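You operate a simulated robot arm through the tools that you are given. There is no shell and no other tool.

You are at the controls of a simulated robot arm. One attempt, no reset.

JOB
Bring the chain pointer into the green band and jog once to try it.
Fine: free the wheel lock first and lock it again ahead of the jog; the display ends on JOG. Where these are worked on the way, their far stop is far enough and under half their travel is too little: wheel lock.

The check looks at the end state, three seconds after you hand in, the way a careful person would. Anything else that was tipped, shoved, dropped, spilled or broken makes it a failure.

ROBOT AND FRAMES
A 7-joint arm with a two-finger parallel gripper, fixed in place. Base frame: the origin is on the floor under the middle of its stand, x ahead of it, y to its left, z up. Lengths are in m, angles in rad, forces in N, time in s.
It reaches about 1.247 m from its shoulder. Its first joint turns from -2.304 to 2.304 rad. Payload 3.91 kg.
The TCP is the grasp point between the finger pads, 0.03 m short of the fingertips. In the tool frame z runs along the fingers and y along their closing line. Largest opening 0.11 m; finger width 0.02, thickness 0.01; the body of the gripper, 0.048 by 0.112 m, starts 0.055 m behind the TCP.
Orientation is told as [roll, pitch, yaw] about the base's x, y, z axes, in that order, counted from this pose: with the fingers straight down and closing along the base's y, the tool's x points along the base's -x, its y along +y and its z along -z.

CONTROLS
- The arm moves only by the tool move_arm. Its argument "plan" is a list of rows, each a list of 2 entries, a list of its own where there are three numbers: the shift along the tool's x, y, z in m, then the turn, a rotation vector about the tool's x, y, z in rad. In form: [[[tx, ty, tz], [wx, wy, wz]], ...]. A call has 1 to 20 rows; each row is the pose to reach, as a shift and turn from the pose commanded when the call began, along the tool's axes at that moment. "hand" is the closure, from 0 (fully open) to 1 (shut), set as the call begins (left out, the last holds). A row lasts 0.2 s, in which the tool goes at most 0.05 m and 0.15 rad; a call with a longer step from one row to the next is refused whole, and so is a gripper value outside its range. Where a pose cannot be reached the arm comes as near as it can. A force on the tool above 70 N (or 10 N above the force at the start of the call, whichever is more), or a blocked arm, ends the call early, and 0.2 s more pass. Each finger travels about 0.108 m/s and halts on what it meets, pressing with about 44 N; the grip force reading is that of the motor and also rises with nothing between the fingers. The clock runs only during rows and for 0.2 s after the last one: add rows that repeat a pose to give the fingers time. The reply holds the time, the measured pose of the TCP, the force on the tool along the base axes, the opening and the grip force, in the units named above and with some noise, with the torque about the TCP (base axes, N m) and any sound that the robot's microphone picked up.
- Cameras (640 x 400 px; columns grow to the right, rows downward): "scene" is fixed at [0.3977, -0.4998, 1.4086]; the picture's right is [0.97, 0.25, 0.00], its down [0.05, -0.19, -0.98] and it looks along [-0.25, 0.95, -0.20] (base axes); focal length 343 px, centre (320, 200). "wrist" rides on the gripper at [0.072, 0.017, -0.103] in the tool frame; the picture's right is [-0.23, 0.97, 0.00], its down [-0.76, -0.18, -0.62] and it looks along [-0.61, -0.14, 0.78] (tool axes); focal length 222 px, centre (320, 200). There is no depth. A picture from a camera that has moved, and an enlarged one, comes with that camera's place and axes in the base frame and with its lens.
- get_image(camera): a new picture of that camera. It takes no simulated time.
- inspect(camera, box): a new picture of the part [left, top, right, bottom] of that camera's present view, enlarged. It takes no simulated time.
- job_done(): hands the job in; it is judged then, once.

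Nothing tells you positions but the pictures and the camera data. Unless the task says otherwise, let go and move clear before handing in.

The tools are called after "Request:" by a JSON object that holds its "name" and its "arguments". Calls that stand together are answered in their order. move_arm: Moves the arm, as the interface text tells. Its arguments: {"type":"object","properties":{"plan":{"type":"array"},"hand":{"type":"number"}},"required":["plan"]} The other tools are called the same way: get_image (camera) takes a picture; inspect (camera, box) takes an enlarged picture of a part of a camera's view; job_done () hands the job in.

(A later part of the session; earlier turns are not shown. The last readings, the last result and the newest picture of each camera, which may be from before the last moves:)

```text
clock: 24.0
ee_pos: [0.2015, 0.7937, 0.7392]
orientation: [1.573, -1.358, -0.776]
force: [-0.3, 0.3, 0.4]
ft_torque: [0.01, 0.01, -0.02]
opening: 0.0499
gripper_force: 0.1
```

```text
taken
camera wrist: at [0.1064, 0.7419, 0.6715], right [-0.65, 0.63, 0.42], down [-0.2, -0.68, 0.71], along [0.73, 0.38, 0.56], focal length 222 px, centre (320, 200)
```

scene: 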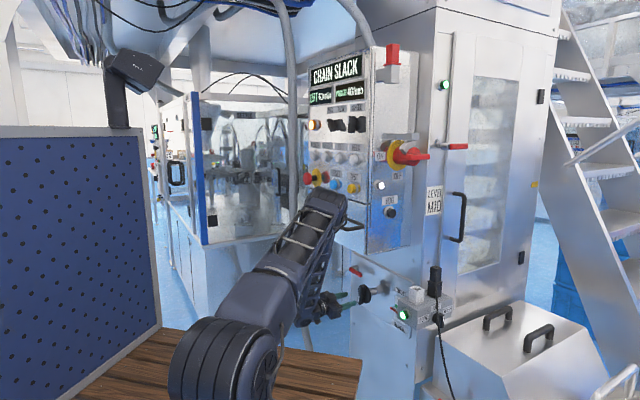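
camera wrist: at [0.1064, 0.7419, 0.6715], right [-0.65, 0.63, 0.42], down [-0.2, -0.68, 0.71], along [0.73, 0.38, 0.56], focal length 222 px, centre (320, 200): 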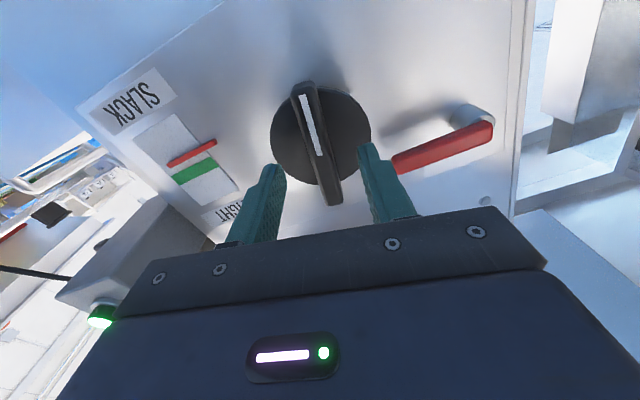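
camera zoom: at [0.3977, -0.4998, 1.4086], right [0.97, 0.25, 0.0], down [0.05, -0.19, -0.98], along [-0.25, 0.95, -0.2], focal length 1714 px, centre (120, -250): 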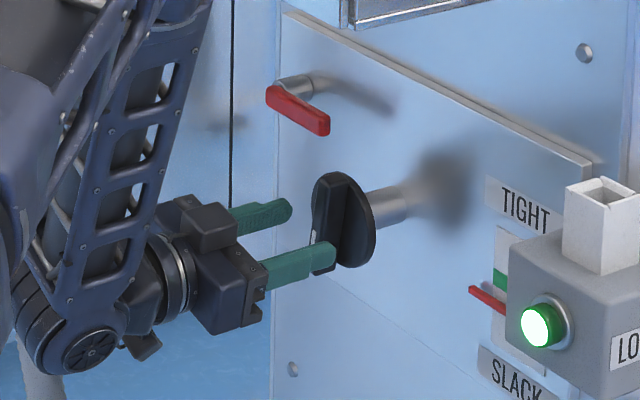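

Alignment is good and nothing is touching. I'll advance the last 3 cm slowly so the fingertips flank the bar.

Request:
{"name": "move_arm", "arguments": {"plan": [[[-0.001, 0.0005, 0.008], [0, 0, 0]], [[-0.002, 0.0005, 0.016], [0, 0, 0]], [[-0.002, 0.0005, 0.022], [0, 0, 0]], [[-0.002, 0.0005, 0.027], [0, 0, 0]], [[-0.002, 0.0005, 0.031], [0, 0, 0]]]}}

Request:
{"name": "inspect", "arguments": {"camera": "scene", "box": [240, 160, 400, 260]}}

Request:
{"name": "inspect", "arguments": {"camera": "scene", "box": [300, 250, 420, 330]}}

Request:
{"name": "get_image", "arguments": {"camera": "wrist"}}

```text
clock: 25.2
ee_pos: [0.2193, 0.8154, 0.7417]
orientation: [1.572, -1.362, -0.773]
force: [-11.9, -19.4, 6.6]
ft_torque: [0.06, -0.23, -0.84]
opening: 0.0513
gripper_force: 1.3
```

```text
4.00 times, centred on (320, 210) of scene
camera zoom: at [0.3977, -0.4998, 1.4086], right [0.97, 0.25, 0.0], down [0.05, -0.19, -0.98], along [-0.25, 0.95, -0.2], focal length 1371 px, centre (320, 160)
```

zoom: 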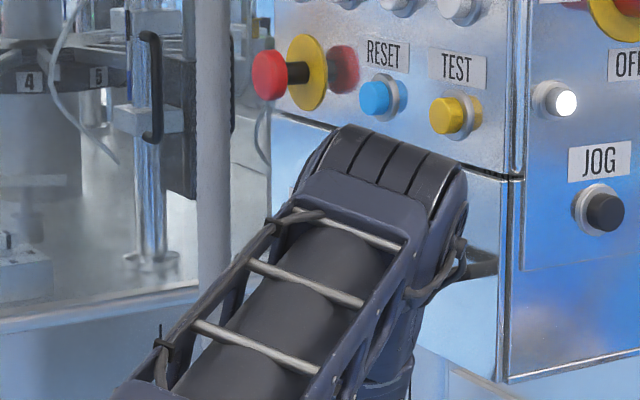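

```text
5.00 times, centred on (360, 290) of scene
camera zoom: at [0.3977, -0.4998, 1.4086], right [0.97, 0.25, 0.0], down [0.05, -0.19, -0.98], along [-0.25, 0.95, -0.2], focal length 1714 px, centre (120, -250)
```

zoom: 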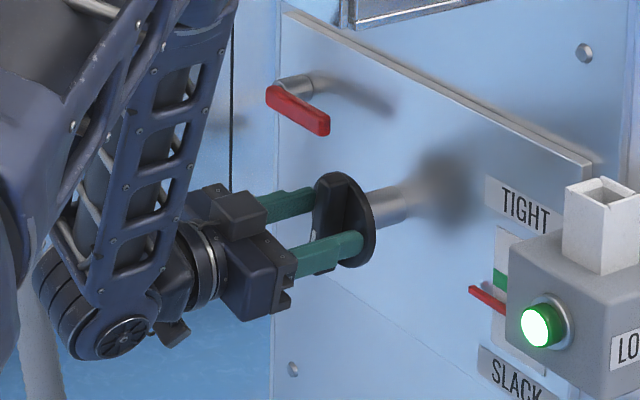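

```text
taken
camera wrist: at [0.1256, 0.7638, 0.6735], right [-0.65, 0.63, 0.42], down [-0.2, -0.68, 0.71], along [0.73, 0.38, 0.56], focal length 222 px, centre (320, 200)
```

wrist: 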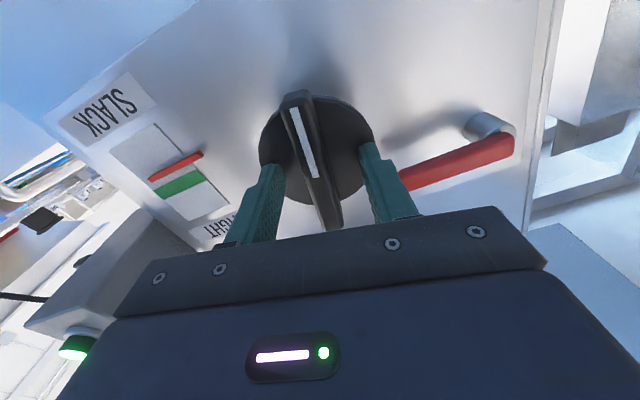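

The fingertips just touched the disc at about 22 N, so the depth is right. I'll back off 4 mm and close on the bar.

Request:
{"name": "move_arm", "arguments": {"plan": [[[0, 0, -0.005], [0, 0, 0]], [[0, 0, -0.005], [0, 0, 0]]]}}

Request:
{"name": "move_arm", "arguments": {"plan": [[[0, 0, 0], [0, 0, 0]], [[0, 0, 0], [0, 0, 0]], [[0, 0, 0], [0, 0, 0]]], "hand": 1.0}}

Request:
{"name": "get_image", "arguments": {"camera": "wrist"}}

```text
clock: 25.8
ee_pos: [0.2187, 0.8125, 0.7419]
orientation: [1.574, -1.362, -0.774]
force: [-0.1, 0.4, -0.5]
ft_torque: [0.02, 0.01, 0.0]
opening: 0.0503
gripper_force: 0.1
```

```text
clock: 26.6
ee_pos: [0.219, 0.8134, 0.743]
orientation: [1.573, -1.363, -0.775]
force: [2.7, -4.3, -0.5]
ft_torque: [-0.22, 0.23, -1.0]
opening: 0.0162
gripper_force: 45.3
```

```text
taken
camera wrist: at [0.1241, 0.7609, 0.6734], right [-0.65, 0.63, 0.42], down [-0.2, -0.68, 0.71], along [0.74, 0.37, 0.56], focal length 222 px, centre (320, 200)
```

wrist: 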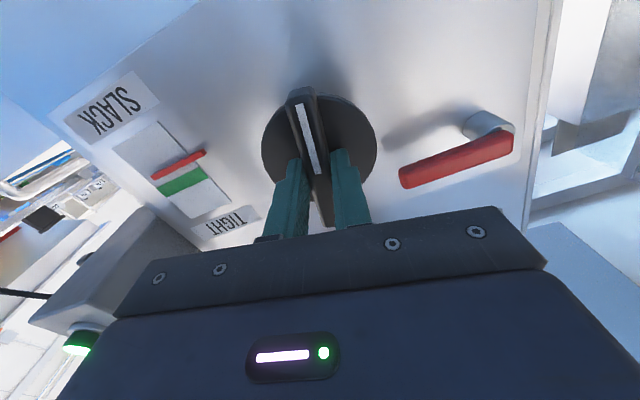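

The bar is gripped (16 mm) and the gauge is visible at left. I'll try about 17° clockwise and watch the pointer.

Request:
{"name": "move_arm", "arguments": {"plan": [[[0, 0, 0], [0, 0, 0.1]], [[0, 0, 0], [0, 0, 0.2]], [[0, 0, 0], [0, 0, 0.3]]]}}

Request:
{"name": "get_image", "arguments": {"camera": "wrist"}}

Request:
{"name": "inspect", "arguments": {"camera": "scene", "box": [340, 270, 420, 330]}}

```text
clock: 27.4
ee_pos: [0.2194, 0.8125, 0.7412]
orientation: [1.57, -1.063, -0.775]
force: [6.5, -24.1, 1.6]
ft_torque: [-0.82, 0.77, -1.12]
opening: 0.0159
gripper_force: 44.8
```

```text
taken
camera wrist: at [0.1113, 0.7736, 0.6859], right [-0.53, 0.52, 0.67], down [-0.06, -0.81, 0.58], along [0.85, 0.27, 0.46], focal length 222 px, centre (320, 200)
```

wrist: 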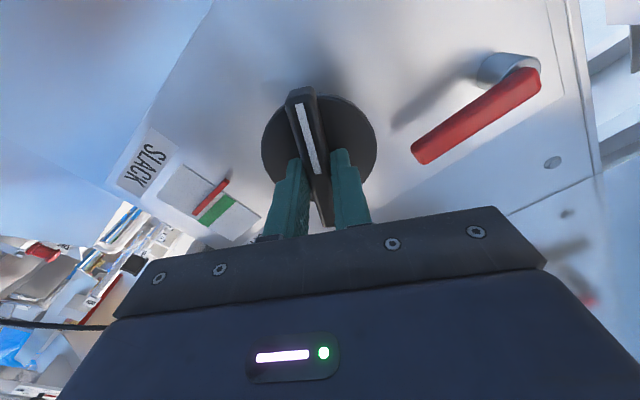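

```text
6.67 times, centred on (380, 300) of scene
camera zoom: at [0.3977, -0.4998, 1.4086], right [0.97, 0.25, 0.0], down [0.05, -0.19, -0.98], along [-0.25, 0.95, -0.2], focal length 2285 px, centre (-80, -467)
```

zoom: 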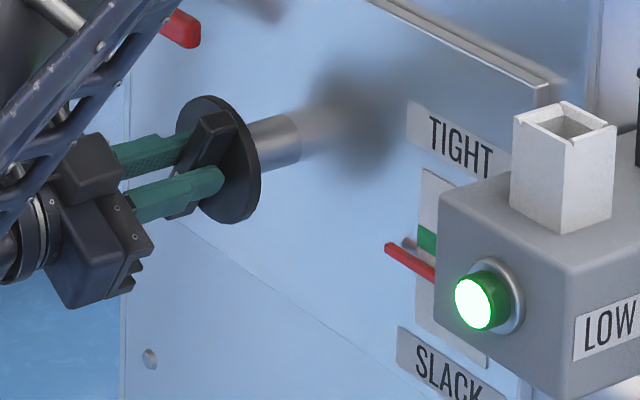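

The wheel turned with the hand. I'll zoom tightly on the gauge to see which way the pointer moved.

Request:
{"name": "inspect", "arguments": {"camera": "scene", "box": [384, 296, 408, 320]}}

Request:
{"name": "inspect", "arguments": {"camera": "wrist", "box": [110, 120, 290, 260]}}

Request:
{"name": "inspect", "arguments": {"camera": "scene", "box": [240, 160, 400, 260]}}

```text
16.00 times, centred on (396, 308) of scene
camera zoom: at [0.3977, -0.4998, 1.4086], right [0.97, 0.25, 0.0], down [0.05, -0.19, -0.98], along [-0.25, 0.95, -0.2], focal length 5484 px, centre (-896, -1528)
```

zoom: 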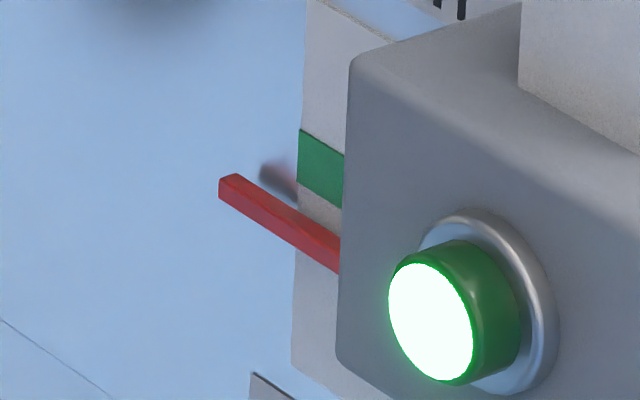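

```text
2.86 times, centred on (200, 190) of wrist
camera zoom: at [0.1113, 0.7736, 0.6859], right [-0.53, 0.52, 0.67], down [-0.06, -0.81, 0.58], along [0.85, 0.27, 0.46], focal length 635 px, centre (663, 229)
```

zoom: 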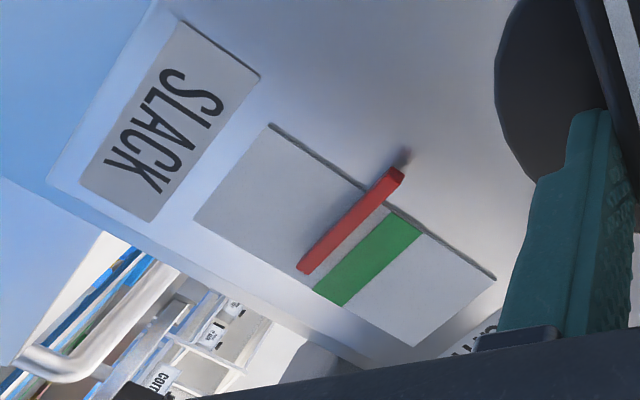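

```text
4.00 times, centred on (320, 210) of scene
camera zoom: at [0.3977, -0.4998, 1.4086], right [0.97, 0.25, 0.0], down [0.05, -0.19, -0.98], along [-0.25, 0.95, -0.2], focal length 1371 px, centre (320, 160)
```

zoom: 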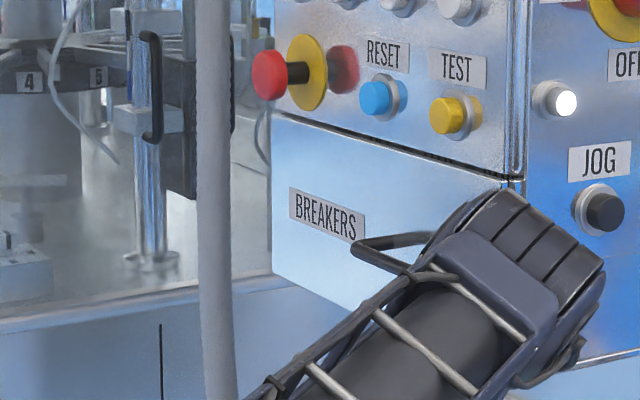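

Clockwise moved the pointer slightly toward green. The elbow swung out to the right during that roll, so the last joint is probably near its limit. I'll let go, retreat, and regrip with the hand flipped half a turn to gain range.

Request:
{"name": "move_arm", "arguments": {"plan": [[[0, 0, 0], [0, 0, 0]], [[0, 0, 0], [0, 0, 0]], [[0, 0, -0.015], [0, 0, 0]], [[0, 0, -0.03], [0, 0, 0]], [[0, 0, -0.05], [0, 0, 0]], [[0, 0, -0.07], [0, 0, 0]], [[0, 0, -0.09], [0, 0, 0]], [[0, 0, -0.1], [0, 0, 0]]], "hand": 0.545}}

Request:
{"name": "get_image", "arguments": {"camera": "wrist"}}

Request:
{"name": "get_image", "arguments": {"camera": "scene"}}

Request:
{"name": "inspect", "arguments": {"camera": "scene", "box": [384, 296, 408, 320]}}

```text
clock: 29.2
ee_pos: [0.1494, 0.7419, 0.7425]
orientation: [1.571, -1.061, -0.772]
force: [-0.4, -1.1, 0.3]
ft_torque: [-0.01, 0.01, 0.02]
opening: 0.0502
gripper_force: 0.0
```

```text
taken
camera wrist: at [0.0414, 0.7028, 0.6863], right [-0.53, 0.52, 0.67], down [-0.06, -0.81, 0.58], along [0.85, 0.27, 0.46], focal length 222 px, centre (320, 200)
```

wrist: 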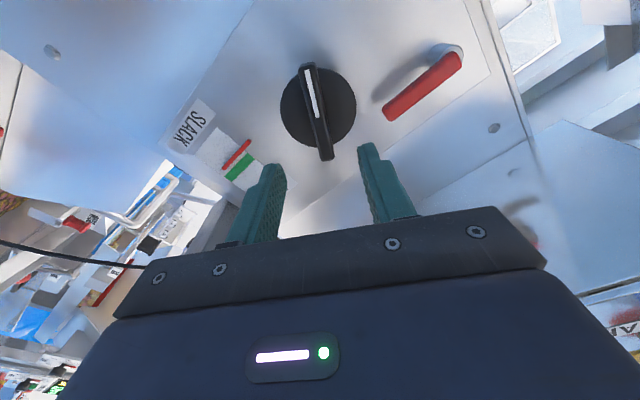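

```text
taken
```

scene: 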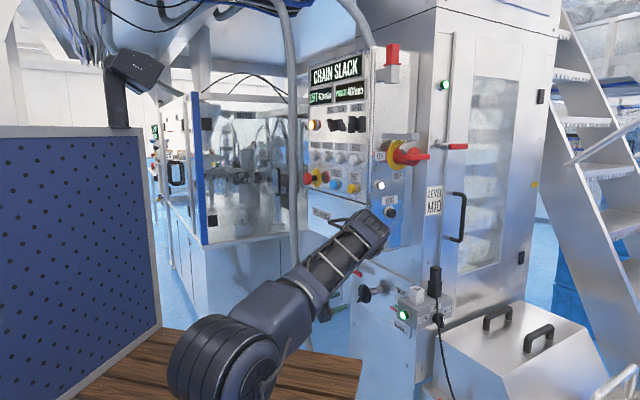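

```text
16.00 times, centred on (396, 308) of scene
camera zoom: at [0.3977, -0.4998, 1.4086], right [0.97, 0.25, 0.0], down [0.05, -0.19, -0.98], along [-0.25, 0.95, -0.2], focal length 5484 px, centre (-896, -1528)
```

zoom: 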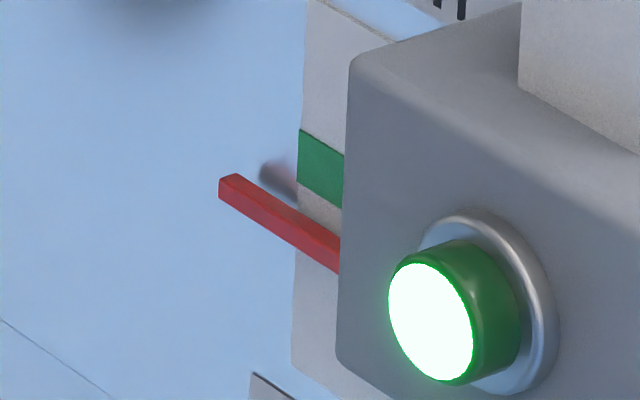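

The wheel stayed put. I'll roll the hand back half a turn in two stages, starting with -90°.

Request:
{"name": "move_arm", "arguments": {"plan": [[[0, 0, 0], [0, 0, -0.143]], [[0, 0, 0], [0, 0, -0.286]], [[0, 0, 0], [0, 0, -0.428]], [[0, 0, 0], [0, 0, -0.571]], [[0, 0, 0], [0, 0, -0.714]], [[0, 0, 0], [0, 0, -0.857]], [[0, 0, 0], [0, 0, -1.0]], [[0, 0, 0], [0, 0, -1.142]], [[0, 0, 0], [0, 0, -1.285]], [[0, 0, 0], [0, 0, -1.428]], [[0, 0, 0], [0, 0, -1.5708]]]}}

Request:
{"name": "get_image", "arguments": {"camera": "scene"}}

```text
clock: 31.6
ee_pos: [0.1486, 0.7403, 0.7417]
orientation: [-1.571, -0.506, 2.369]
force: [-0.5, 0.0, 0.3]
ft_torque: [-0.02, 0.02, 0.01]
opening: 0.0501
gripper_force: 0.2
```

```text
taken
```

scene: 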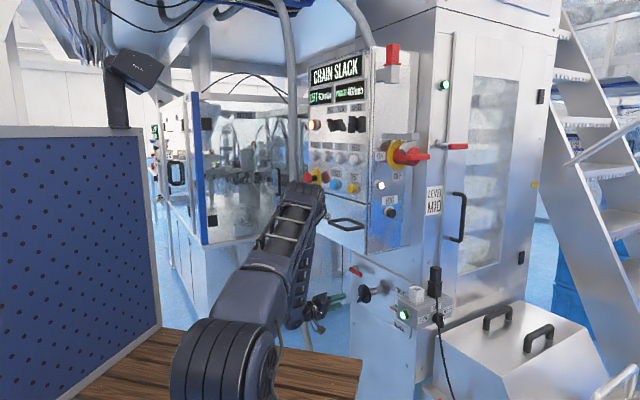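

The elbow returned to the left. Continuing the roll by another -90°.

Request:
{"name": "move_arm", "arguments": {"plan": [[[0, 0, 0], [0, 0, -0.143]], [[0, 0, 0], [0, 0, -0.286]], [[0, 0, 0], [0, 0, -0.428]], [[0, 0, 0], [0, 0, -0.571]], [[0, 0, 0], [0, 0, -0.714]], [[0, 0, 0], [0, 0, -0.857]], [[0, 0, 0], [0, 0, -1.0]], [[0, 0, 0], [0, 0, -1.142]], [[0, 0, 0], [0, 0, -1.285]], [[0, 0, 0], [0, 0, -1.428]], [[0, 0, 0], [0, 0, -1.5708]], [[0, 0, 0], [0, 0, -1.5708]]]}}

Request:
{"name": "get_image", "arguments": {"camera": "scene"}}

Request:
{"name": "get_image", "arguments": {"camera": "wrist"}}

```text
clock: 34.2
ee_pos: [0.1502, 0.7423, 0.7427]
orientation: [-1.571, 1.065, 2.368]
force: [-0.3, 0.2, 0.3]
ft_torque: [0.01, -0.01, -0.02]
opening: 0.0501
gripper_force: 0.0
```

```text
taken
```

scene: 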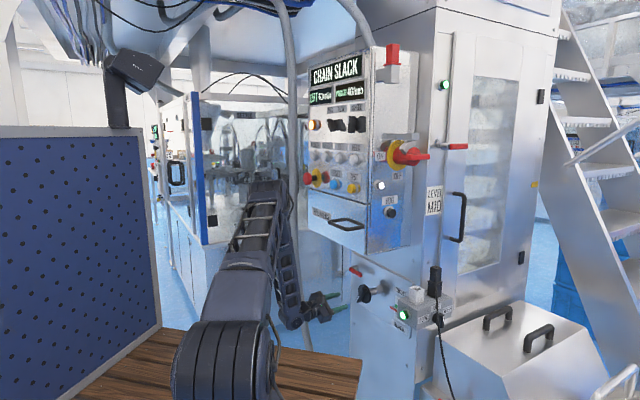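

```text
taken
camera wrist: at [0.1132, 0.6325, 0.7958], right [0.53, -0.52, -0.67], down [-0.81, -0.08, -0.58], along [0.25, 0.85, -0.46], focal length 222 px, centre (320, 200)
```

wrist: 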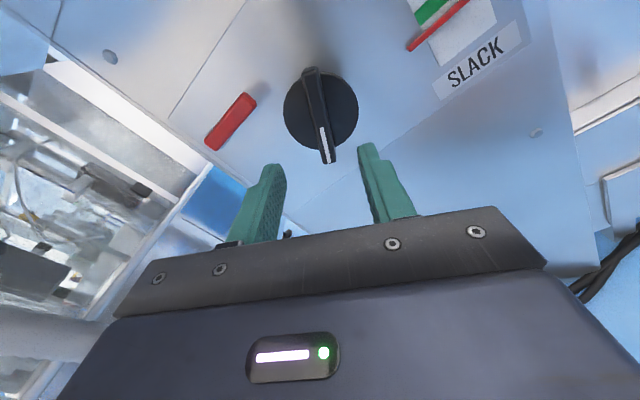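

The camera is now upright: lever left, wheel centred, gauge right. I'll re-approach the bar, stopping just short of the disc.

Request:
{"name": "move_arm", "arguments": {"plan": [[[0, 0, 0.015], [0, 0, 0]], [[0, 0, 0.03], [0, 0, 0]], [[0, 0, 0.045], [0, 0, 0]], [[0, 0, 0.06], [0, 0, 0]], [[0, -0.0005, 0.075], [0, 0, 0.02]], [[0, -0.0005, 0.085], [0, 0, 0.03]], [[0, -0.0005, 0.093], [0, 0, 0.03]], [[0, -0.0005, 0.098], [0, 0, 0.03]], [[0, -0.0005, 0.098], [0, 0, 0.03]]]}}

Request:
{"name": "get_image", "arguments": {"camera": "wrist"}}

Request:
{"name": "inspect", "arguments": {"camera": "scene", "box": [240, 150, 400, 250]}}

```text
clock: 36.2
ee_pos: [0.2177, 0.8101, 0.7416]
orientation: [-1.571, 1.031, 2.369]
force: [0.0, -0.5, 0.3]
ft_torque: [-0.05, 0.01, 0.0]
opening: 0.05
gripper_force: 0.1
```

```text
taken
camera wrist: at [0.1829, 0.7014, 0.7945], right [0.52, -0.5, -0.69], down [-0.82, -0.07, -0.56], along [0.24, 0.86, -0.45], focal length 222 px, centre (320, 200)
```

wrist: 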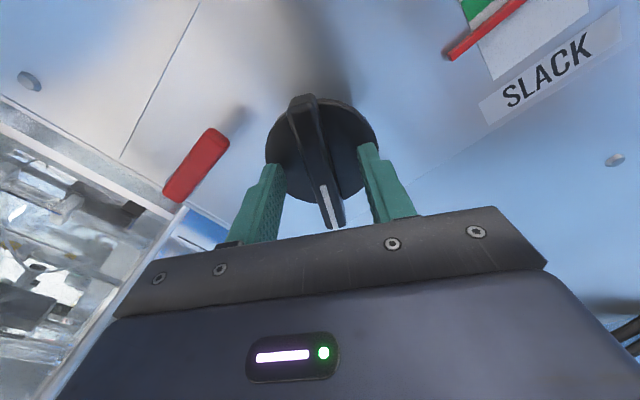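

```text
4.00 times, centred on (320, 200) of scene
camera zoom: at [0.3977, -0.4998, 1.4086], right [0.97, 0.25, 0.0], down [0.05, -0.19, -0.98], along [-0.25, 0.95, -0.2], focal length 1371 px, centre (320, 200)
```

zoom: 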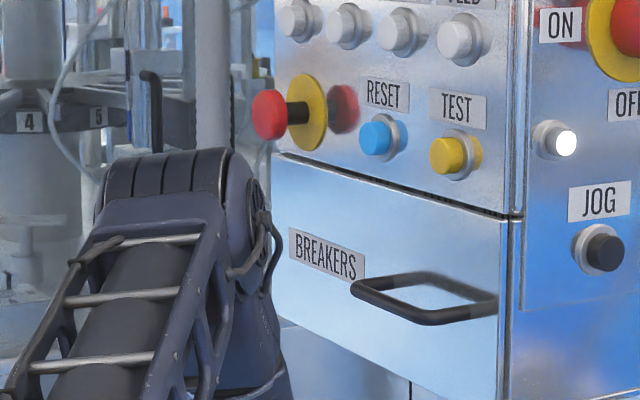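

Well aligned, with the elbow far from the box. Closing on the bar.

Request:
{"name": "move_arm", "arguments": {"plan": [[[0, 0, 0], [0, 0, 0]], [[0, 0, 0], [0, 0, 0]], [[0, 0, 0], [0, 0, 0]]], "hand": 1.0}}

Request:
{"name": "inspect", "arguments": {"camera": "scene", "box": [384, 296, 408, 320]}}

```text
clock: 37.0
ee_pos: [0.2181, 0.81, 0.7401]
orientation: [-1.57, 1.033, 2.37]
force: [2.7, -2.1, -1.3]
ft_torque: [-0.4, 0.33, -0.84]
opening: 0.0158
gripper_force: 44.9
```

```text
16.00 times, centred on (396, 308) of scene
camera zoom: at [0.3977, -0.4998, 1.4086], right [0.97, 0.25, 0.0], down [0.05, -0.19, -0.98], along [-0.25, 0.95, -0.2], focal length 5484 px, centre (-896, -1528)
```

zoom: 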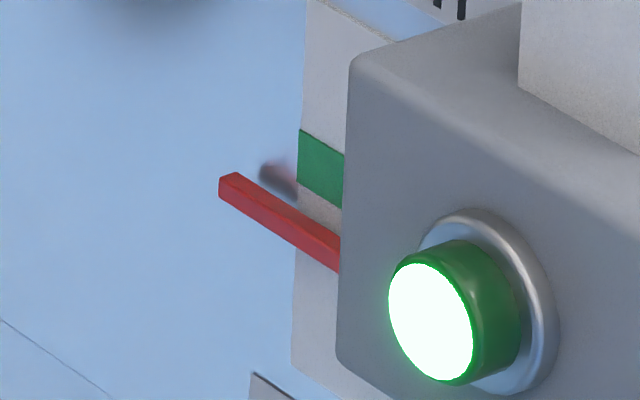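

Gripped. I'll turn clockwise 0.6 rad and re-measure the pointer.

Request:
{"name": "move_arm", "arguments": {"plan": [[[0, 0, 0], [0, 0, 0.1]], [[0, 0, 0], [0, 0, 0.2]], [[0, 0, 0], [0, 0, 0.3]], [[0, 0, 0], [0, 0, 0.4]], [[0, 0, 0], [0, 0, 0.5]], [[0, 0, 0], [0, 0, 0.6]]]}}

Request:
{"name": "inspect", "arguments": {"camera": "scene", "box": [384, 296, 408, 320]}}

Request:
{"name": "get_image", "arguments": {"camera": "wrist"}}

Request:
{"name": "get_image", "arguments": {"camera": "scene"}}

```text
clock: 38.4
ee_pos: [0.2183, 0.8106, 0.7419]
orientation: [-1.569, 0.434, 2.369]
force: [10.3, -43.7, -11.8]
ft_torque: [-0.49, 0.24, -1.11]
opening: 0.0161
gripper_force: 45.7
```

```text
16.00 times, centred on (396, 308) of scene
camera zoom: at [0.3977, -0.4998, 1.4086], right [0.97, 0.25, 0.0], down [0.05, -0.19, -0.98], along [-0.25, 0.95, -0.2], focal length 5484 px, centre (-896, -1528)
```

zoom: 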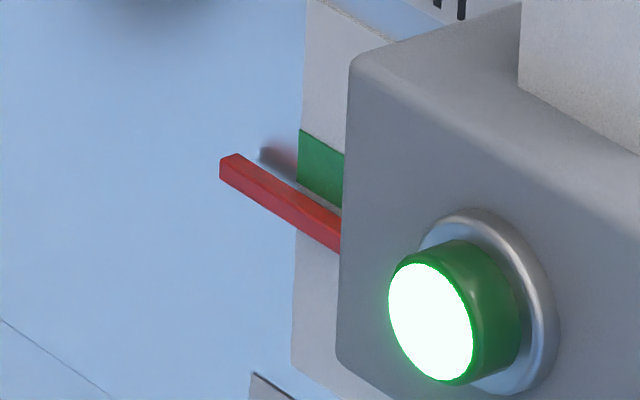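

```text
taken
camera wrist: at [0.1988, 0.686, 0.755], right [0.14, -0.14, -0.98], down [-0.98, 0.09, -0.16], along [0.11, 0.99, -0.13], focal length 222 px, centre (320, 200)
```

wrist: 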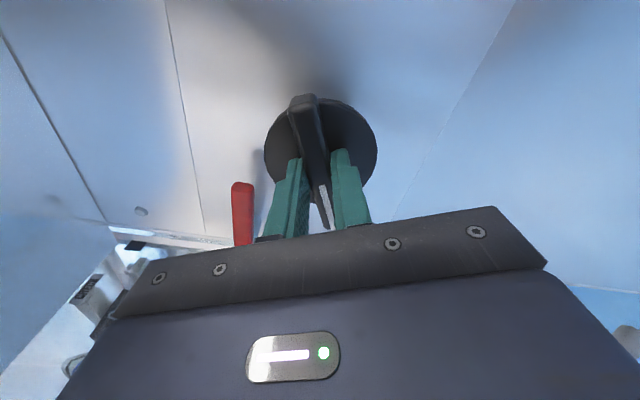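

```text
taken
```

scene: 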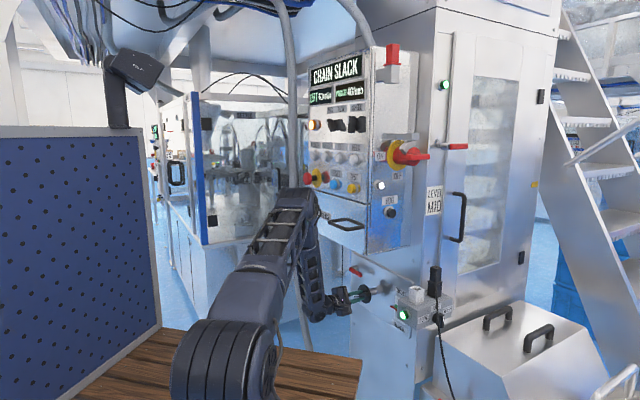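

The pointer rises about 33 px/rad in this zoom, so roughly 0.7–1 rad remains. Some side force has built up (~45 N), so I'll ease the hand about 1 mm while turning another 0.4 rad.

Request:
{"name": "move_arm", "arguments": {"plan": [[[0.001, 0.0008, -0.0005], [0, 0, 0.0]], [[0.001, 0.0008, -0.0005], [0, 0, 0.1]], [[0.001, 0.0008, -0.0005], [0, 0, 0.2]], [[0.001, 0.0008, -0.0005], [0, 0, 0.3]], [[0.001, 0.0008, -0.0005], [0, 0, 0.4]]]}}

Request:
{"name": "inspect", "arguments": {"camera": "scene", "box": [384, 296, 408, 320]}}

Request:
{"name": "inspect", "arguments": {"camera": "scene", "box": [240, 150, 400, 250]}}

```text
clock: 39.6
ee_pos: [0.219, 0.8115, 0.7399]
orientation: [-1.569, 0.032, 2.367]
force: [20.5, -7.9, -40.8]
ft_torque: [-0.46, 0.33, 0.46]
opening: 0.0158
gripper_force: 45.2
```

```text
16.00 times, centred on (396, 308) of scene
camera zoom: at [0.3977, -0.4998, 1.4086], right [0.97, 0.25, 0.0], down [0.05, -0.19, -0.98], along [-0.25, 0.95, -0.2], focal length 5484 px, centre (-896, -1528)
```

zoom: 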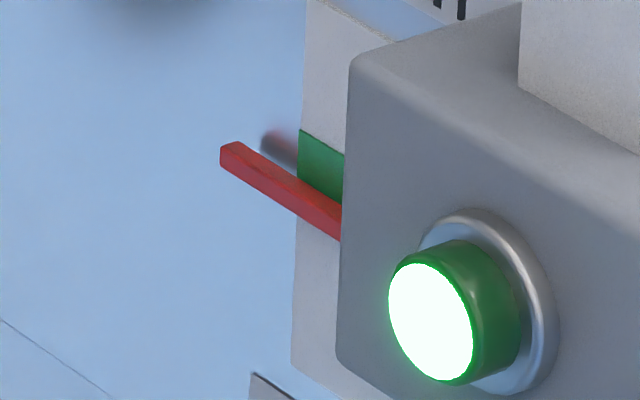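

```text
4.00 times, centred on (320, 200) of scene
camera zoom: at [0.3977, -0.4998, 1.4086], right [0.97, 0.25, 0.0], down [0.05, -0.19, -0.98], along [-0.25, 0.95, -0.2], focal length 1371 px, centre (320, 200)
```

zoom: 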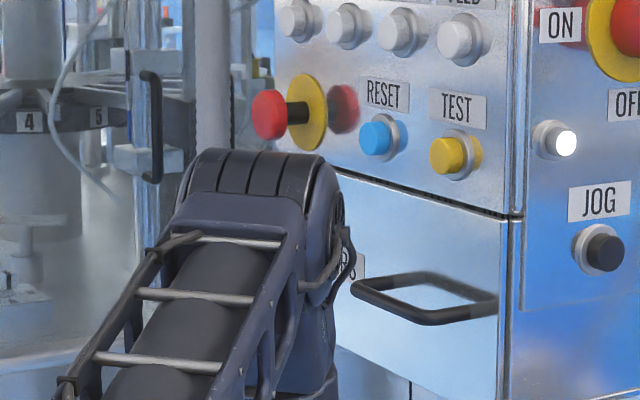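

The pointer is now overlapping the green band's lower part. I'll relieve the side force a little and turn another 0.4 rad to centre it.

Request:
{"name": "move_arm", "arguments": {"plan": [[[0.0006, 0.0014, 0], [0, 0, 0.0]], [[0.0006, 0.0017, 0], [0, 0, 0.1]], [[0.0006, 0.002, 0], [0, 0, 0.2]], [[0.0006, 0.0023, 0], [0, 0, 0.3]], [[0.0006, 0.0026, 0], [0, 0, 0.4]]]}}

Request:
{"name": "inspect", "arguments": {"camera": "scene", "box": [384, 296, 408, 320]}}

Request:
{"name": "get_image", "arguments": {"camera": "wrist"}}

```text
clock: 40.8
ee_pos: [0.2182, 0.8104, 0.7398]
orientation: [-1.57, -0.368, 2.37]
force: [11.3, 14.5, -32.4]
ft_torque: [-0.11, -0.14, 0.14]
opening: 0.0159
gripper_force: 44.9
```

```text
16.00 times, centred on (396, 308) of scene
camera zoom: at [0.3977, -0.4998, 1.4086], right [0.97, 0.25, 0.0], down [0.05, -0.19, -0.98], along [-0.25, 0.95, -0.2], focal length 5484 px, centre (-896, -1528)
```

zoom: 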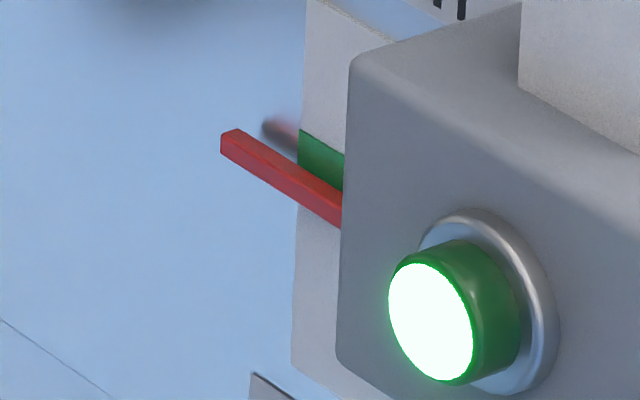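

```text
taken
camera wrist: at [0.1907, 0.6941, 0.6965], right [-0.4, 0.39, -0.83], down [-0.9, 0.0, 0.44], along [0.18, 0.92, 0.35], focal length 222 px, centre (320, 200)
```

wrist: 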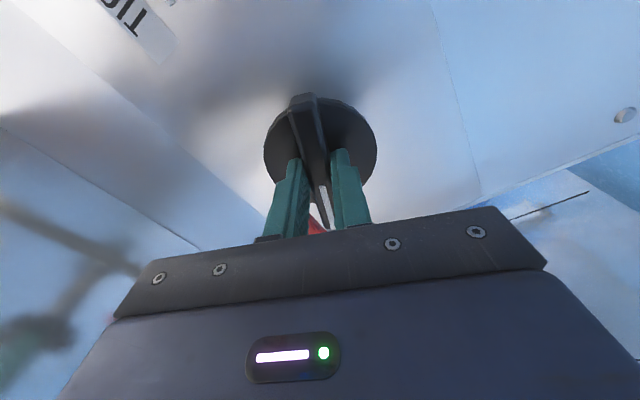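

By my parallax estimate the pointer should be near the middle of the green. I'll release, retreat, and look at the gauge directly and at the display.

Request:
{"name": "move_arm", "arguments": {"plan": [[[0, 0, 0], [0, 0, 0]], [[0, 0, 0], [0, 0, 0]], [[0, 0, -0.01], [0, 0, 0]], [[0, 0, -0.03], [0, 0, 0]], [[0, 0, -0.05], [0, 0, 0]], [[0, 0, -0.07], [0, 0, 0]], [[0, 0, -0.09], [0, 0, 0]], [[0, 0, -0.1], [0, 0, 0]]], "hand": 0.545}}

Request:
{"name": "inspect", "arguments": {"camera": "scene", "box": [384, 296, 408, 320]}}

Request:
{"name": "get_image", "arguments": {"camera": "wrist"}}

Request:
{"name": "get_image", "arguments": {"camera": "scene"}}

```text
clock: 42.6
ee_pos: [0.1489, 0.7374, 0.7382]
orientation: [-1.571, -0.369, 2.368]
force: [-0.3, 0.4, -0.5]
ft_torque: [0.0, 0.0, 0.02]
opening: 0.0502
gripper_force: 0.1
```

```text
16.00 times, centred on (396, 308) of scene
camera zoom: at [0.3977, -0.4998, 1.4086], right [0.97, 0.25, 0.0], down [0.05, -0.19, -0.98], along [-0.25, 0.95, -0.2], focal length 5484 px, centre (-896, -1528)
```

zoom: 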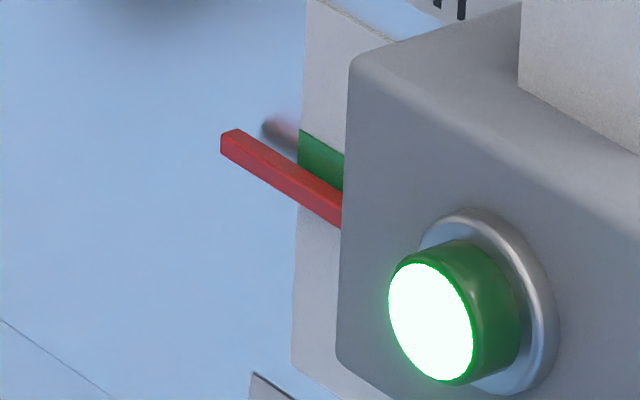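

```text
taken
camera wrist: at [0.1208, 0.621, 0.6955], right [-0.4, 0.39, -0.83], down [-0.9, 0.01, 0.44], along [0.18, 0.92, 0.35], focal length 222 px, centre (320, 200)
```

wrist: 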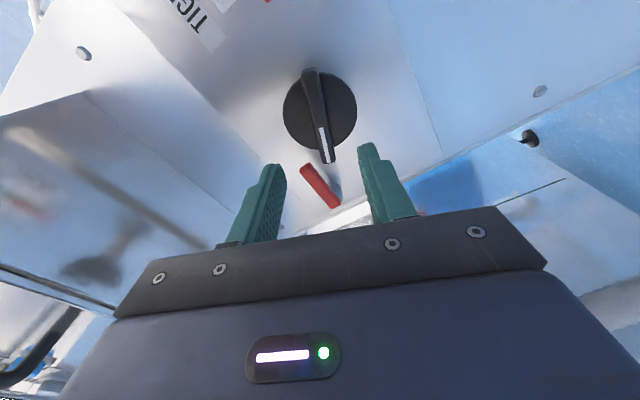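

```text
taken
```

scene: 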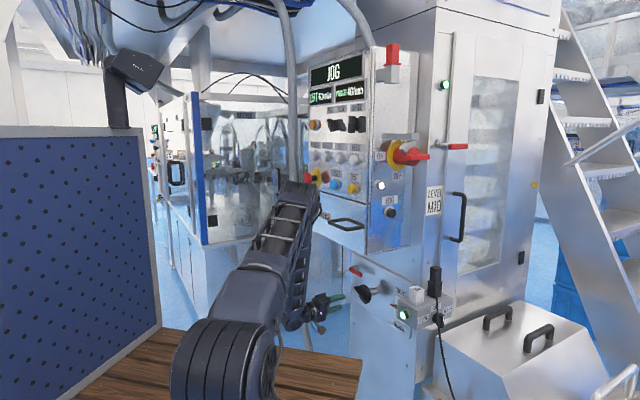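

The display now reads JOG, so the pointer is in the band. Before relocking I'll roll the hand to see the gauge straight on.

Request:
{"name": "move_arm", "arguments": {"plan": [[[0, 0, 0], [0, 0, 0.14]], [[0, 0, 0], [0, 0, 0.28]], [[0, 0, 0], [0, 0, 0.42]], [[0, 0, 0], [0, 0, 0.56]], [[0, 0, 0], [0, 0, 0.7]], [[0, 0, 0], [0, 0, 0.84]], [[0, 0, 0], [0, 0, 0.98]], [[0, 0, 0], [0, 0, 1.1]], [[0, 0, 0], [0, 0, 1.1]]]}}

Request:
{"name": "get_image", "arguments": {"camera": "wrist"}}

Request:
{"name": "inspect", "arguments": {"camera": "scene", "box": [290, 40, 450, 140]}}

```text
clock: 44.6
ee_pos: [0.1487, 0.7372, 0.7404]
orientation: [-1.575, -1.468, 2.373]
force: [-0.4, -0.4, 0.8]
ft_torque: [0.0, -0.02, 0.01]
opening: 0.0501
gripper_force: 0.0
```

```text
taken
camera wrist: at [0.0697, 0.6708, 0.6648], right [-0.71, 0.69, 0.13], down [-0.36, -0.52, 0.78], along [0.6, 0.5, 0.62], focal length 222 px, centre (320, 200)
```

wrist: 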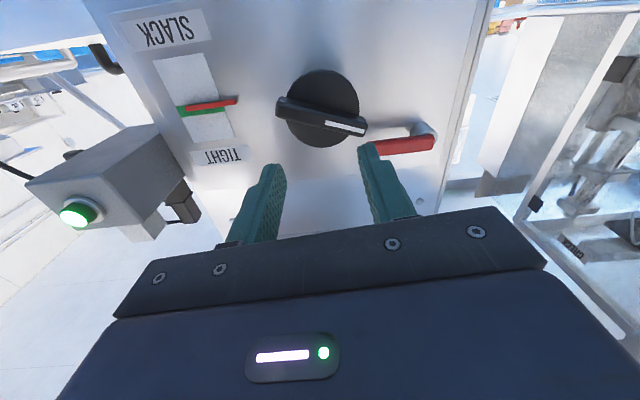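

```text
4.00 times, centred on (370, 90) of scene
camera zoom: at [0.3977, -0.4998, 1.4086], right [0.97, 0.25, 0.0], down [0.05, -0.19, -0.98], along [-0.25, 0.95, -0.2], focal length 1371 px, centre (120, 640)
```

zoom: 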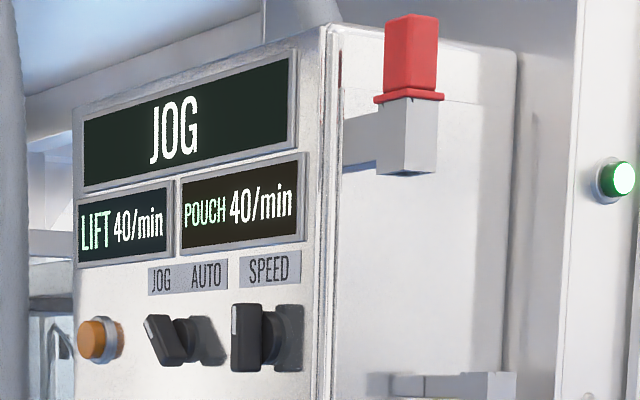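

Request:
{"name": "inspect", "arguments": {"camera": "wrist", "box": [130, 30, 270, 180]}}

Request:
{"name": "inspect", "arguments": {"camera": "wrist", "box": [160, 80, 250, 140]}}

```text
2.67 times, centred on (200, 105) of wrist
camera zoom: at [0.0697, 0.6708, 0.6648], right [-0.71, 0.69, 0.13], down [-0.36, -0.52, 0.78], along [0.6, 0.5, 0.62], focal length 592 px, centre (640, 453)
```

zoom: 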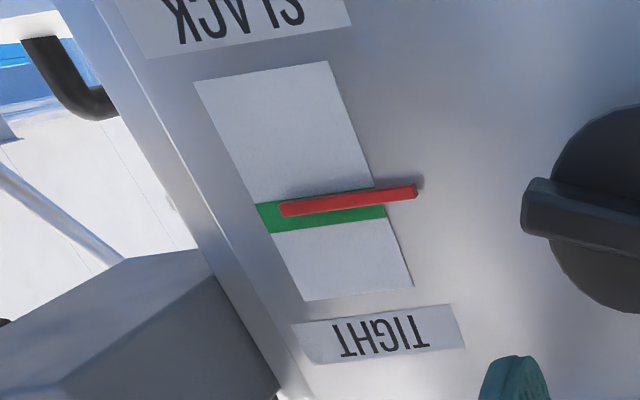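

```text
6.67 times, centred on (205, 110) of wrist
camera zoom: at [0.0697, 0.6708, 0.6648], right [-0.71, 0.69, 0.13], down [-0.36, -0.52, 0.78], along [0.6, 0.5, 0.62], focal length 1481 px, centre (1087, 800)
```

zoom: 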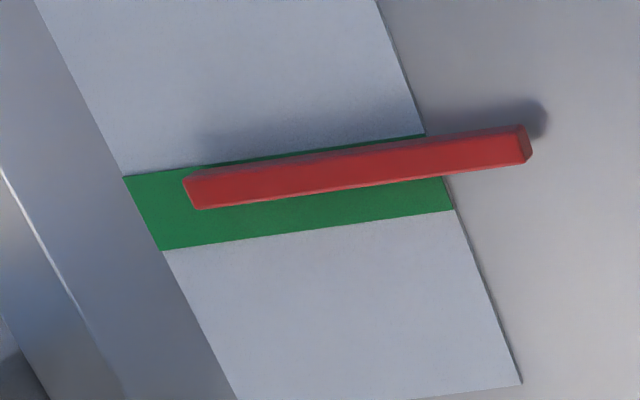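

Combining both views, the pointer is inside the green but about 3–4 mm below its centre (the band is ±7 mm). I'll regrip and turn about 0.4 rad more to centre it, first returning to the release pose.

Request:
{"name": "move_arm", "arguments": {"plan": [[[0, 0, 0], [0, 0, -0.14]], [[0, 0, 0], [0, 0, -0.28]], [[0, 0, 0], [0, 0, -0.42]], [[0, 0, 0], [0, 0, -0.56]], [[0, 0, 0], [0, 0, -0.7]], [[0, 0, 0], [0, 0, -0.84]], [[0, 0, 0], [0, 0, -0.98]], [[0, 0, 0], [0, 0, -1.1]], [[0, 0, 0.02], [0, 0, -1.1]], [[0, 0, 0.04], [0, 0, -1.1]], [[0, 0, 0.055], [0, 0, -1.1]], [[0, 0, 0.06], [0, 0, -1.1]]]}}

Request:
{"name": "get_image", "arguments": {"camera": "wrist"}}

```text
clock: 47.2
ee_pos: [0.1908, 0.7821, 0.7398]
orientation: [-1.57, -0.368, 2.368]
force: [0.1, -0.8, 0.6]
ft_torque: [0.0, -0.02, 0.0]
opening: 0.0501
gripper_force: 0.1
```

```text
taken
camera wrist: at [0.1625, 0.6649, 0.6962], right [-0.4, 0.39, -0.83], down [-0.9, 0.01, 0.44], along [0.18, 0.92, 0.35], focal length 222 px, centre (320, 200)
```

wrist: 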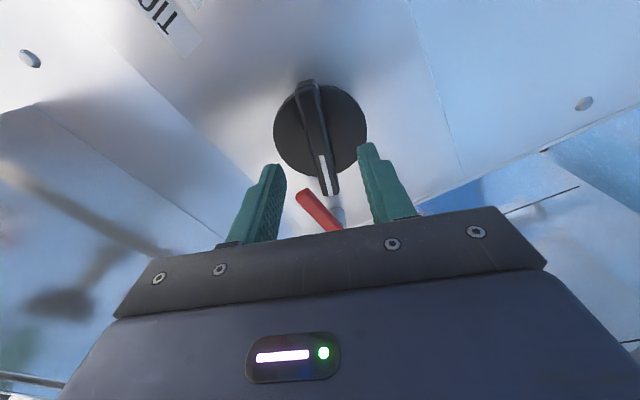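

Aligned. Advance the last 4 cm, then grip.

Request:
{"name": "move_arm", "arguments": {"plan": [[[0, 0, 0.012], [0, 0, 0]], [[0, 0.0005, 0.024], [0, 0, 0]], [[0, 0.001, 0.033], [0, 0, 0]], [[0, 0.001, 0.038], [0, 0, 0]], [[0, 0.001, 0.039], [0, 0, 0]]]}}

Request:
{"name": "move_arm", "arguments": {"plan": [[[0, 0, 0], [0, 0, 0]], [[0, 0, 0], [0, 0, 0]], [[0, 0, 0], [0, 0, 0]]], "hand": 1.0}}

Request:
{"name": "inspect", "arguments": {"camera": "scene", "box": [384, 296, 408, 320]}}

```text
clock: 48.4
ee_pos: [0.2175, 0.8094, 0.7389]
orientation: [-1.571, -0.367, 2.369]
force: [0.0, -0.3, -0.1]
ft_torque: [0.02, 0.01, 0.01]
opening: 0.0503
gripper_force: 0.0
```

```text
clock: 49.2
ee_pos: [0.2173, 0.8097, 0.7393]
orientation: [-1.573, -0.368, 2.367]
force: [1.3, -5.3, 10.2]
ft_torque: [0.32, -0.28, -0.46]
opening: 0.0158
gripper_force: 45.0
```

```text
16.00 times, centred on (396, 308) of scene
camera zoom: at [0.3977, -0.4998, 1.4086], right [0.97, 0.25, 0.0], down [0.05, -0.19, -0.98], along [-0.25, 0.95, -0.2], focal length 5484 px, centre (-896, -1528)
```

zoom: 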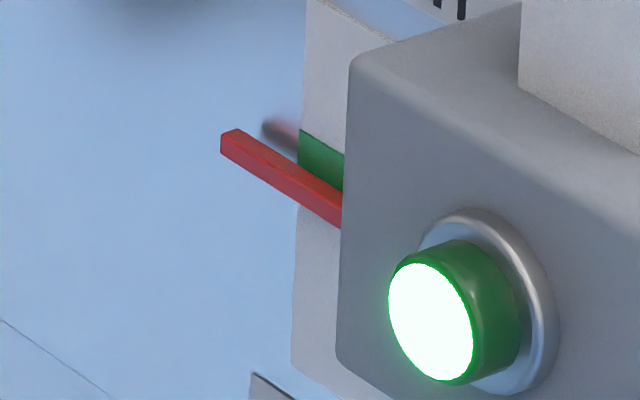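

Gripped, and the pointer is unchanged. Turning another 0.4 rad clockwise.

Request:
{"name": "move_arm", "arguments": {"plan": [[[0, 0, 0], [0, 0, 0.1]], [[0, 0, 0], [0, 0, 0.2]], [[0, 0, 0], [0, 0, 0.3]], [[0, 0, 0], [0, 0, 0.4]]]}}

Request:
{"name": "inspect", "arguments": {"camera": "scene", "box": [384, 296, 408, 320]}}

Request:
{"name": "get_image", "arguments": {"camera": "scene"}}

```text
clock: 50.2
ee_pos: [0.2171, 0.8099, 0.7387]
orientation: [-1.573, -0.769, 2.368]
force: [2.0, 2.1, 7.4]
ft_torque: [0.56, -0.57, -0.5]
opening: 0.016
gripper_force: 45.4
```

```text
16.00 times, centred on (396, 308) of scene
camera zoom: at [0.3977, -0.4998, 1.4086], right [0.97, 0.25, 0.0], down [0.05, -0.19, -0.98], along [-0.25, 0.95, -0.2], focal length 5484 px, centre (-896, -1528)
```

zoom: 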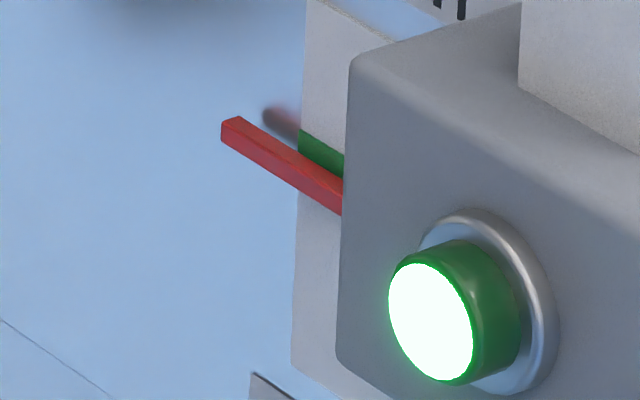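

```text
taken
```

scene: 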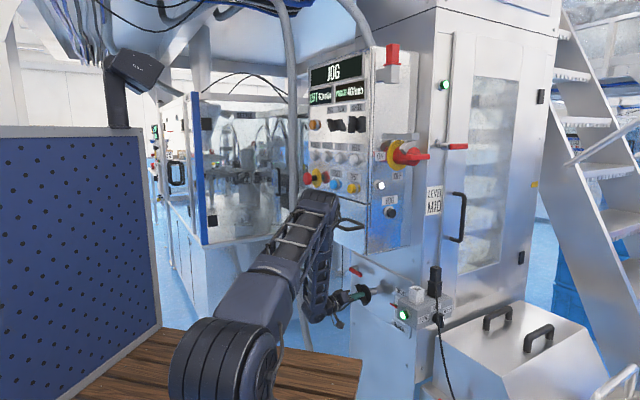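

The pointer rose another 13 px, about 3.4 mm, with little side force, and the display still reads JOG. Release, retreat and verify.

Request:
{"name": "move_arm", "arguments": {"plan": [[[0, 0, 0], [0, 0, 0]], [[0, 0, 0], [0, 0, 0]], [[0, 0, -0.01], [0, 0, 0]], [[0, 0, -0.03], [0, 0, 0]], [[0, 0, -0.05], [0, 0, 0]], [[0, 0, -0.07], [0, 0, 0]], [[0, 0, -0.09], [0, 0, 0]], [[0, 0, -0.1], [0, 0, 0]], [[0, 0, -0.1], [0, 0, 0.14]], [[0, 0, -0.1], [0, 0, 0.28]], [[0, 0, -0.1], [0, 0, 0.42]], [[0, 0, -0.1], [0, 0, 0.56]], [[0, 0, -0.1], [0, 0, 0.68]], [[0, 0, -0.1], [0, 0, 0.68]]], "hand": 0.545}}

Request:
{"name": "get_image", "arguments": {"camera": "wrist"}}

Request:
{"name": "inspect", "arguments": {"camera": "wrist", "box": [160, 80, 250, 140]}}

Request:
{"name": "inspect", "arguments": {"camera": "scene", "box": [290, 40, 450, 140]}}

```text
clock: 53.2
ee_pos: [0.1477, 0.7371, 0.7383]
orientation: [-1.574, -1.451, 2.372]
force: [-0.1, 0.5, 0.1]
ft_torque: [-0.01, 0.04, -0.01]
opening: 0.0501
gripper_force: 0.2
```

```text
taken
camera wrist: at [0.0702, 0.6692, 0.6636], right [-0.71, 0.69, 0.11], down [-0.38, -0.51, 0.78], along [0.59, 0.51, 0.62], focal length 222 px, centre (320, 200)
```

wrist: 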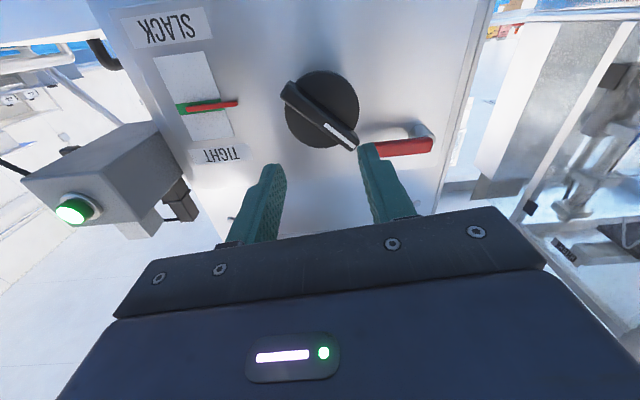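

```text
6.67 times, centred on (205, 110) of wrist
camera zoom: at [0.0702, 0.6692, 0.6636], right [-0.71, 0.69, 0.11], down [-0.38, -0.51, 0.78], along [0.59, 0.51, 0.62], focal length 1481 px, centre (1087, 800)
```

zoom: 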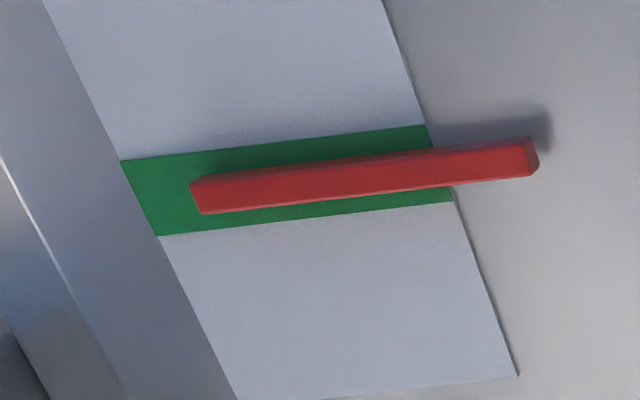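

```text
4.00 times, centred on (370, 90) of scene
camera zoom: at [0.3977, -0.4998, 1.4086], right [0.97, 0.25, 0.0], down [0.05, -0.19, -0.98], along [-0.25, 0.95, -0.2], focal length 1371 px, centre (120, 640)
```

zoom: 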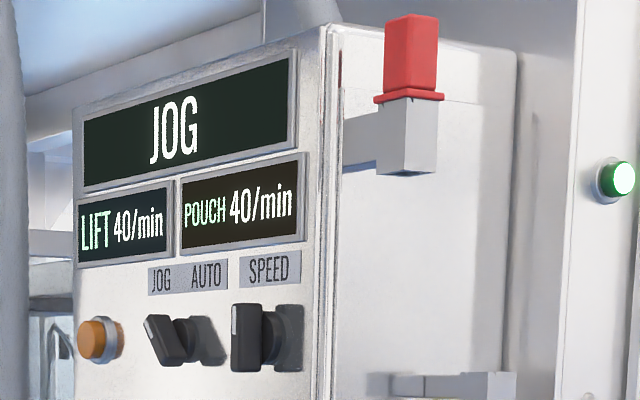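

The pointer is now centred in the green and the display reads JOG. Next I'll roll back to -90° and line up with the horizontal lock lever.

Request:
{"name": "move_arm", "arguments": {"plan": [[[-0.0064, 0.0059, 0.0045], [0, 0, -0.132]], [[-0.0127, 0.0118, 0.0089], [0, 0, -0.264]], [[-0.0191, 0.0176, 0.0134], [0, 0, -0.395]], [[-0.0255, 0.0235, 0.0179], [0, 0, -0.527]], [[-0.0318, 0.0294, 0.0224], [0, 0, -0.659]], [[-0.0382, 0.0353, 0.0268], [0, 0, -0.791]], [[-0.0445, 0.0412, 0.0313], [0, 0, -0.923]], [[-0.0509, 0.0471, 0.0358], [0, 0, -1.055]], [[-0.0573, 0.0529, 0.0403], [0, 0, -1.186]], [[-0.0636, 0.0588, 0.0447], [0, 0, -1.318]], [[-0.07, 0.0647, 0.0492], [0, 0, -1.45]], [[-0.07, 0.0647, 0.0492], [0, 0, -1.45]]]}}

Request:
{"name": "get_image", "arguments": {"camera": "wrist"}}

Request:
{"name": "inspect", "arguments": {"camera": "scene", "box": [290, 240, 410, 320]}}

```text
clock: 55.8
ee_pos: [0.1299, 0.8238, 0.8008]
orientation: [-1.571, 0.003, 2.369]
force: [-0.3, -0.6, -0.3]
ft_torque: [0.01, 0.02, 0.01]
opening: 0.0502
gripper_force: 0.1
```

```text
taken
camera wrist: at [0.1103, 0.6994, 0.7829], right [-0.16, 0.16, -0.97], down [-0.98, 0.09, 0.18], along [0.11, 0.98, 0.14], focal length 222 px, centre (320, 200)
```

wrist: 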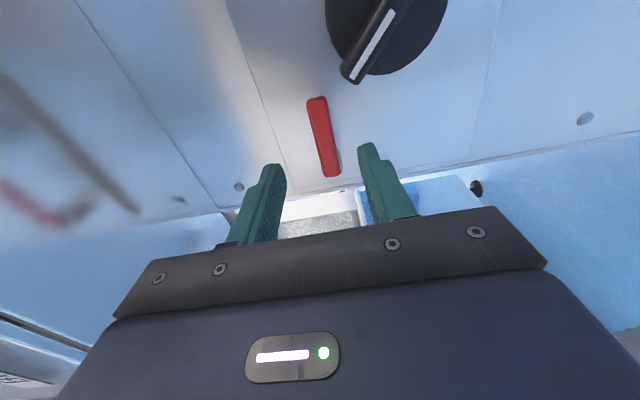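

```text
5.00 times, centred on (350, 280) of scene
camera zoom: at [0.3977, -0.4998, 1.4086], right [0.97, 0.25, 0.0], down [0.05, -0.19, -0.98], along [-0.25, 0.95, -0.2], focal length 1714 px, centre (170, -200)
```

zoom: 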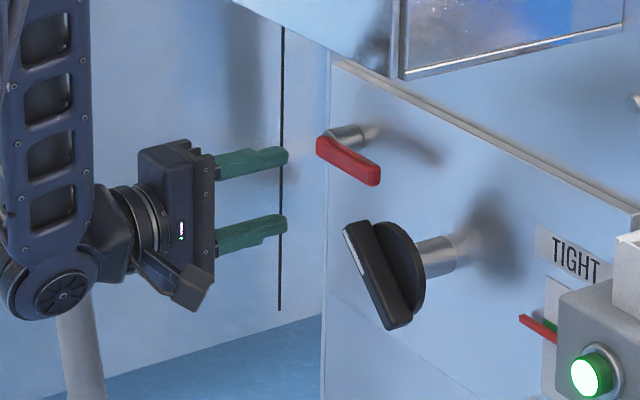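

The lever is centred between the fingers. Advancing 9.8 cm to straddle it as before.

Request:
{"name": "move_arm", "arguments": {"plan": [[[0.001, 0.001, 0.015], [0, 0, 0]], [[0.002, 0.002, 0.03], [0, 0, 0]], [[0.003, 0.002, 0.045], [0, 0, 0]], [[0.004, 0.002, 0.06], [0, 0, 0]], [[0.004, 0.002, 0.072], [0, 0, 0]], [[0.004, 0.002, 0.084], [0, 0, 0]], [[0.004, 0.002, 0.094], [0, 0, 0]], [[0.004, 0.002, 0.098], [0, 0, 0]], [[0.004, 0.002, 0.098], [0, 0, 0]]]}}

Request:
{"name": "get_image", "arguments": {"camera": "wrist"}}

Request:
{"name": "inspect", "arguments": {"camera": "scene", "box": [290, 240, 410, 320]}}

```text
clock: 57.8
ee_pos: [0.2003, 0.8926, 0.7974]
orientation: [-1.571, 0.001, 2.368]
force: [0.1, -0.2, -0.9]
ft_torque: [0.02, -0.03, 0.01]
opening: 0.0502
gripper_force: 0.0
```

```text
taken
camera wrist: at [0.1809, 0.7668, 0.7796], right [-0.16, 0.16, -0.97], down [-0.98, 0.09, 0.18], along [0.11, 0.98, 0.14], focal length 222 px, centre (320, 200)
```

wrist: 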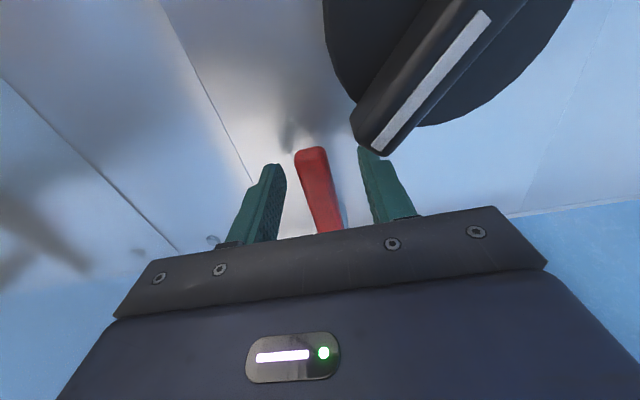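

```text
5.00 times, centred on (350, 280) of scene
camera zoom: at [0.3977, -0.4998, 1.4086], right [0.97, 0.25, 0.0], down [0.05, -0.19, -0.98], along [-0.25, 0.95, -0.2], focal length 1714 px, centre (170, -200)
```

zoom: 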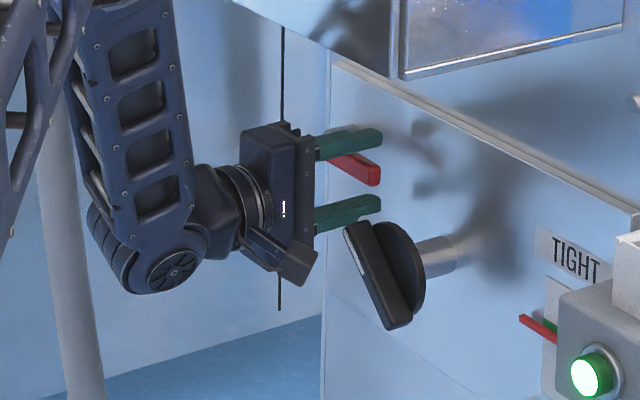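

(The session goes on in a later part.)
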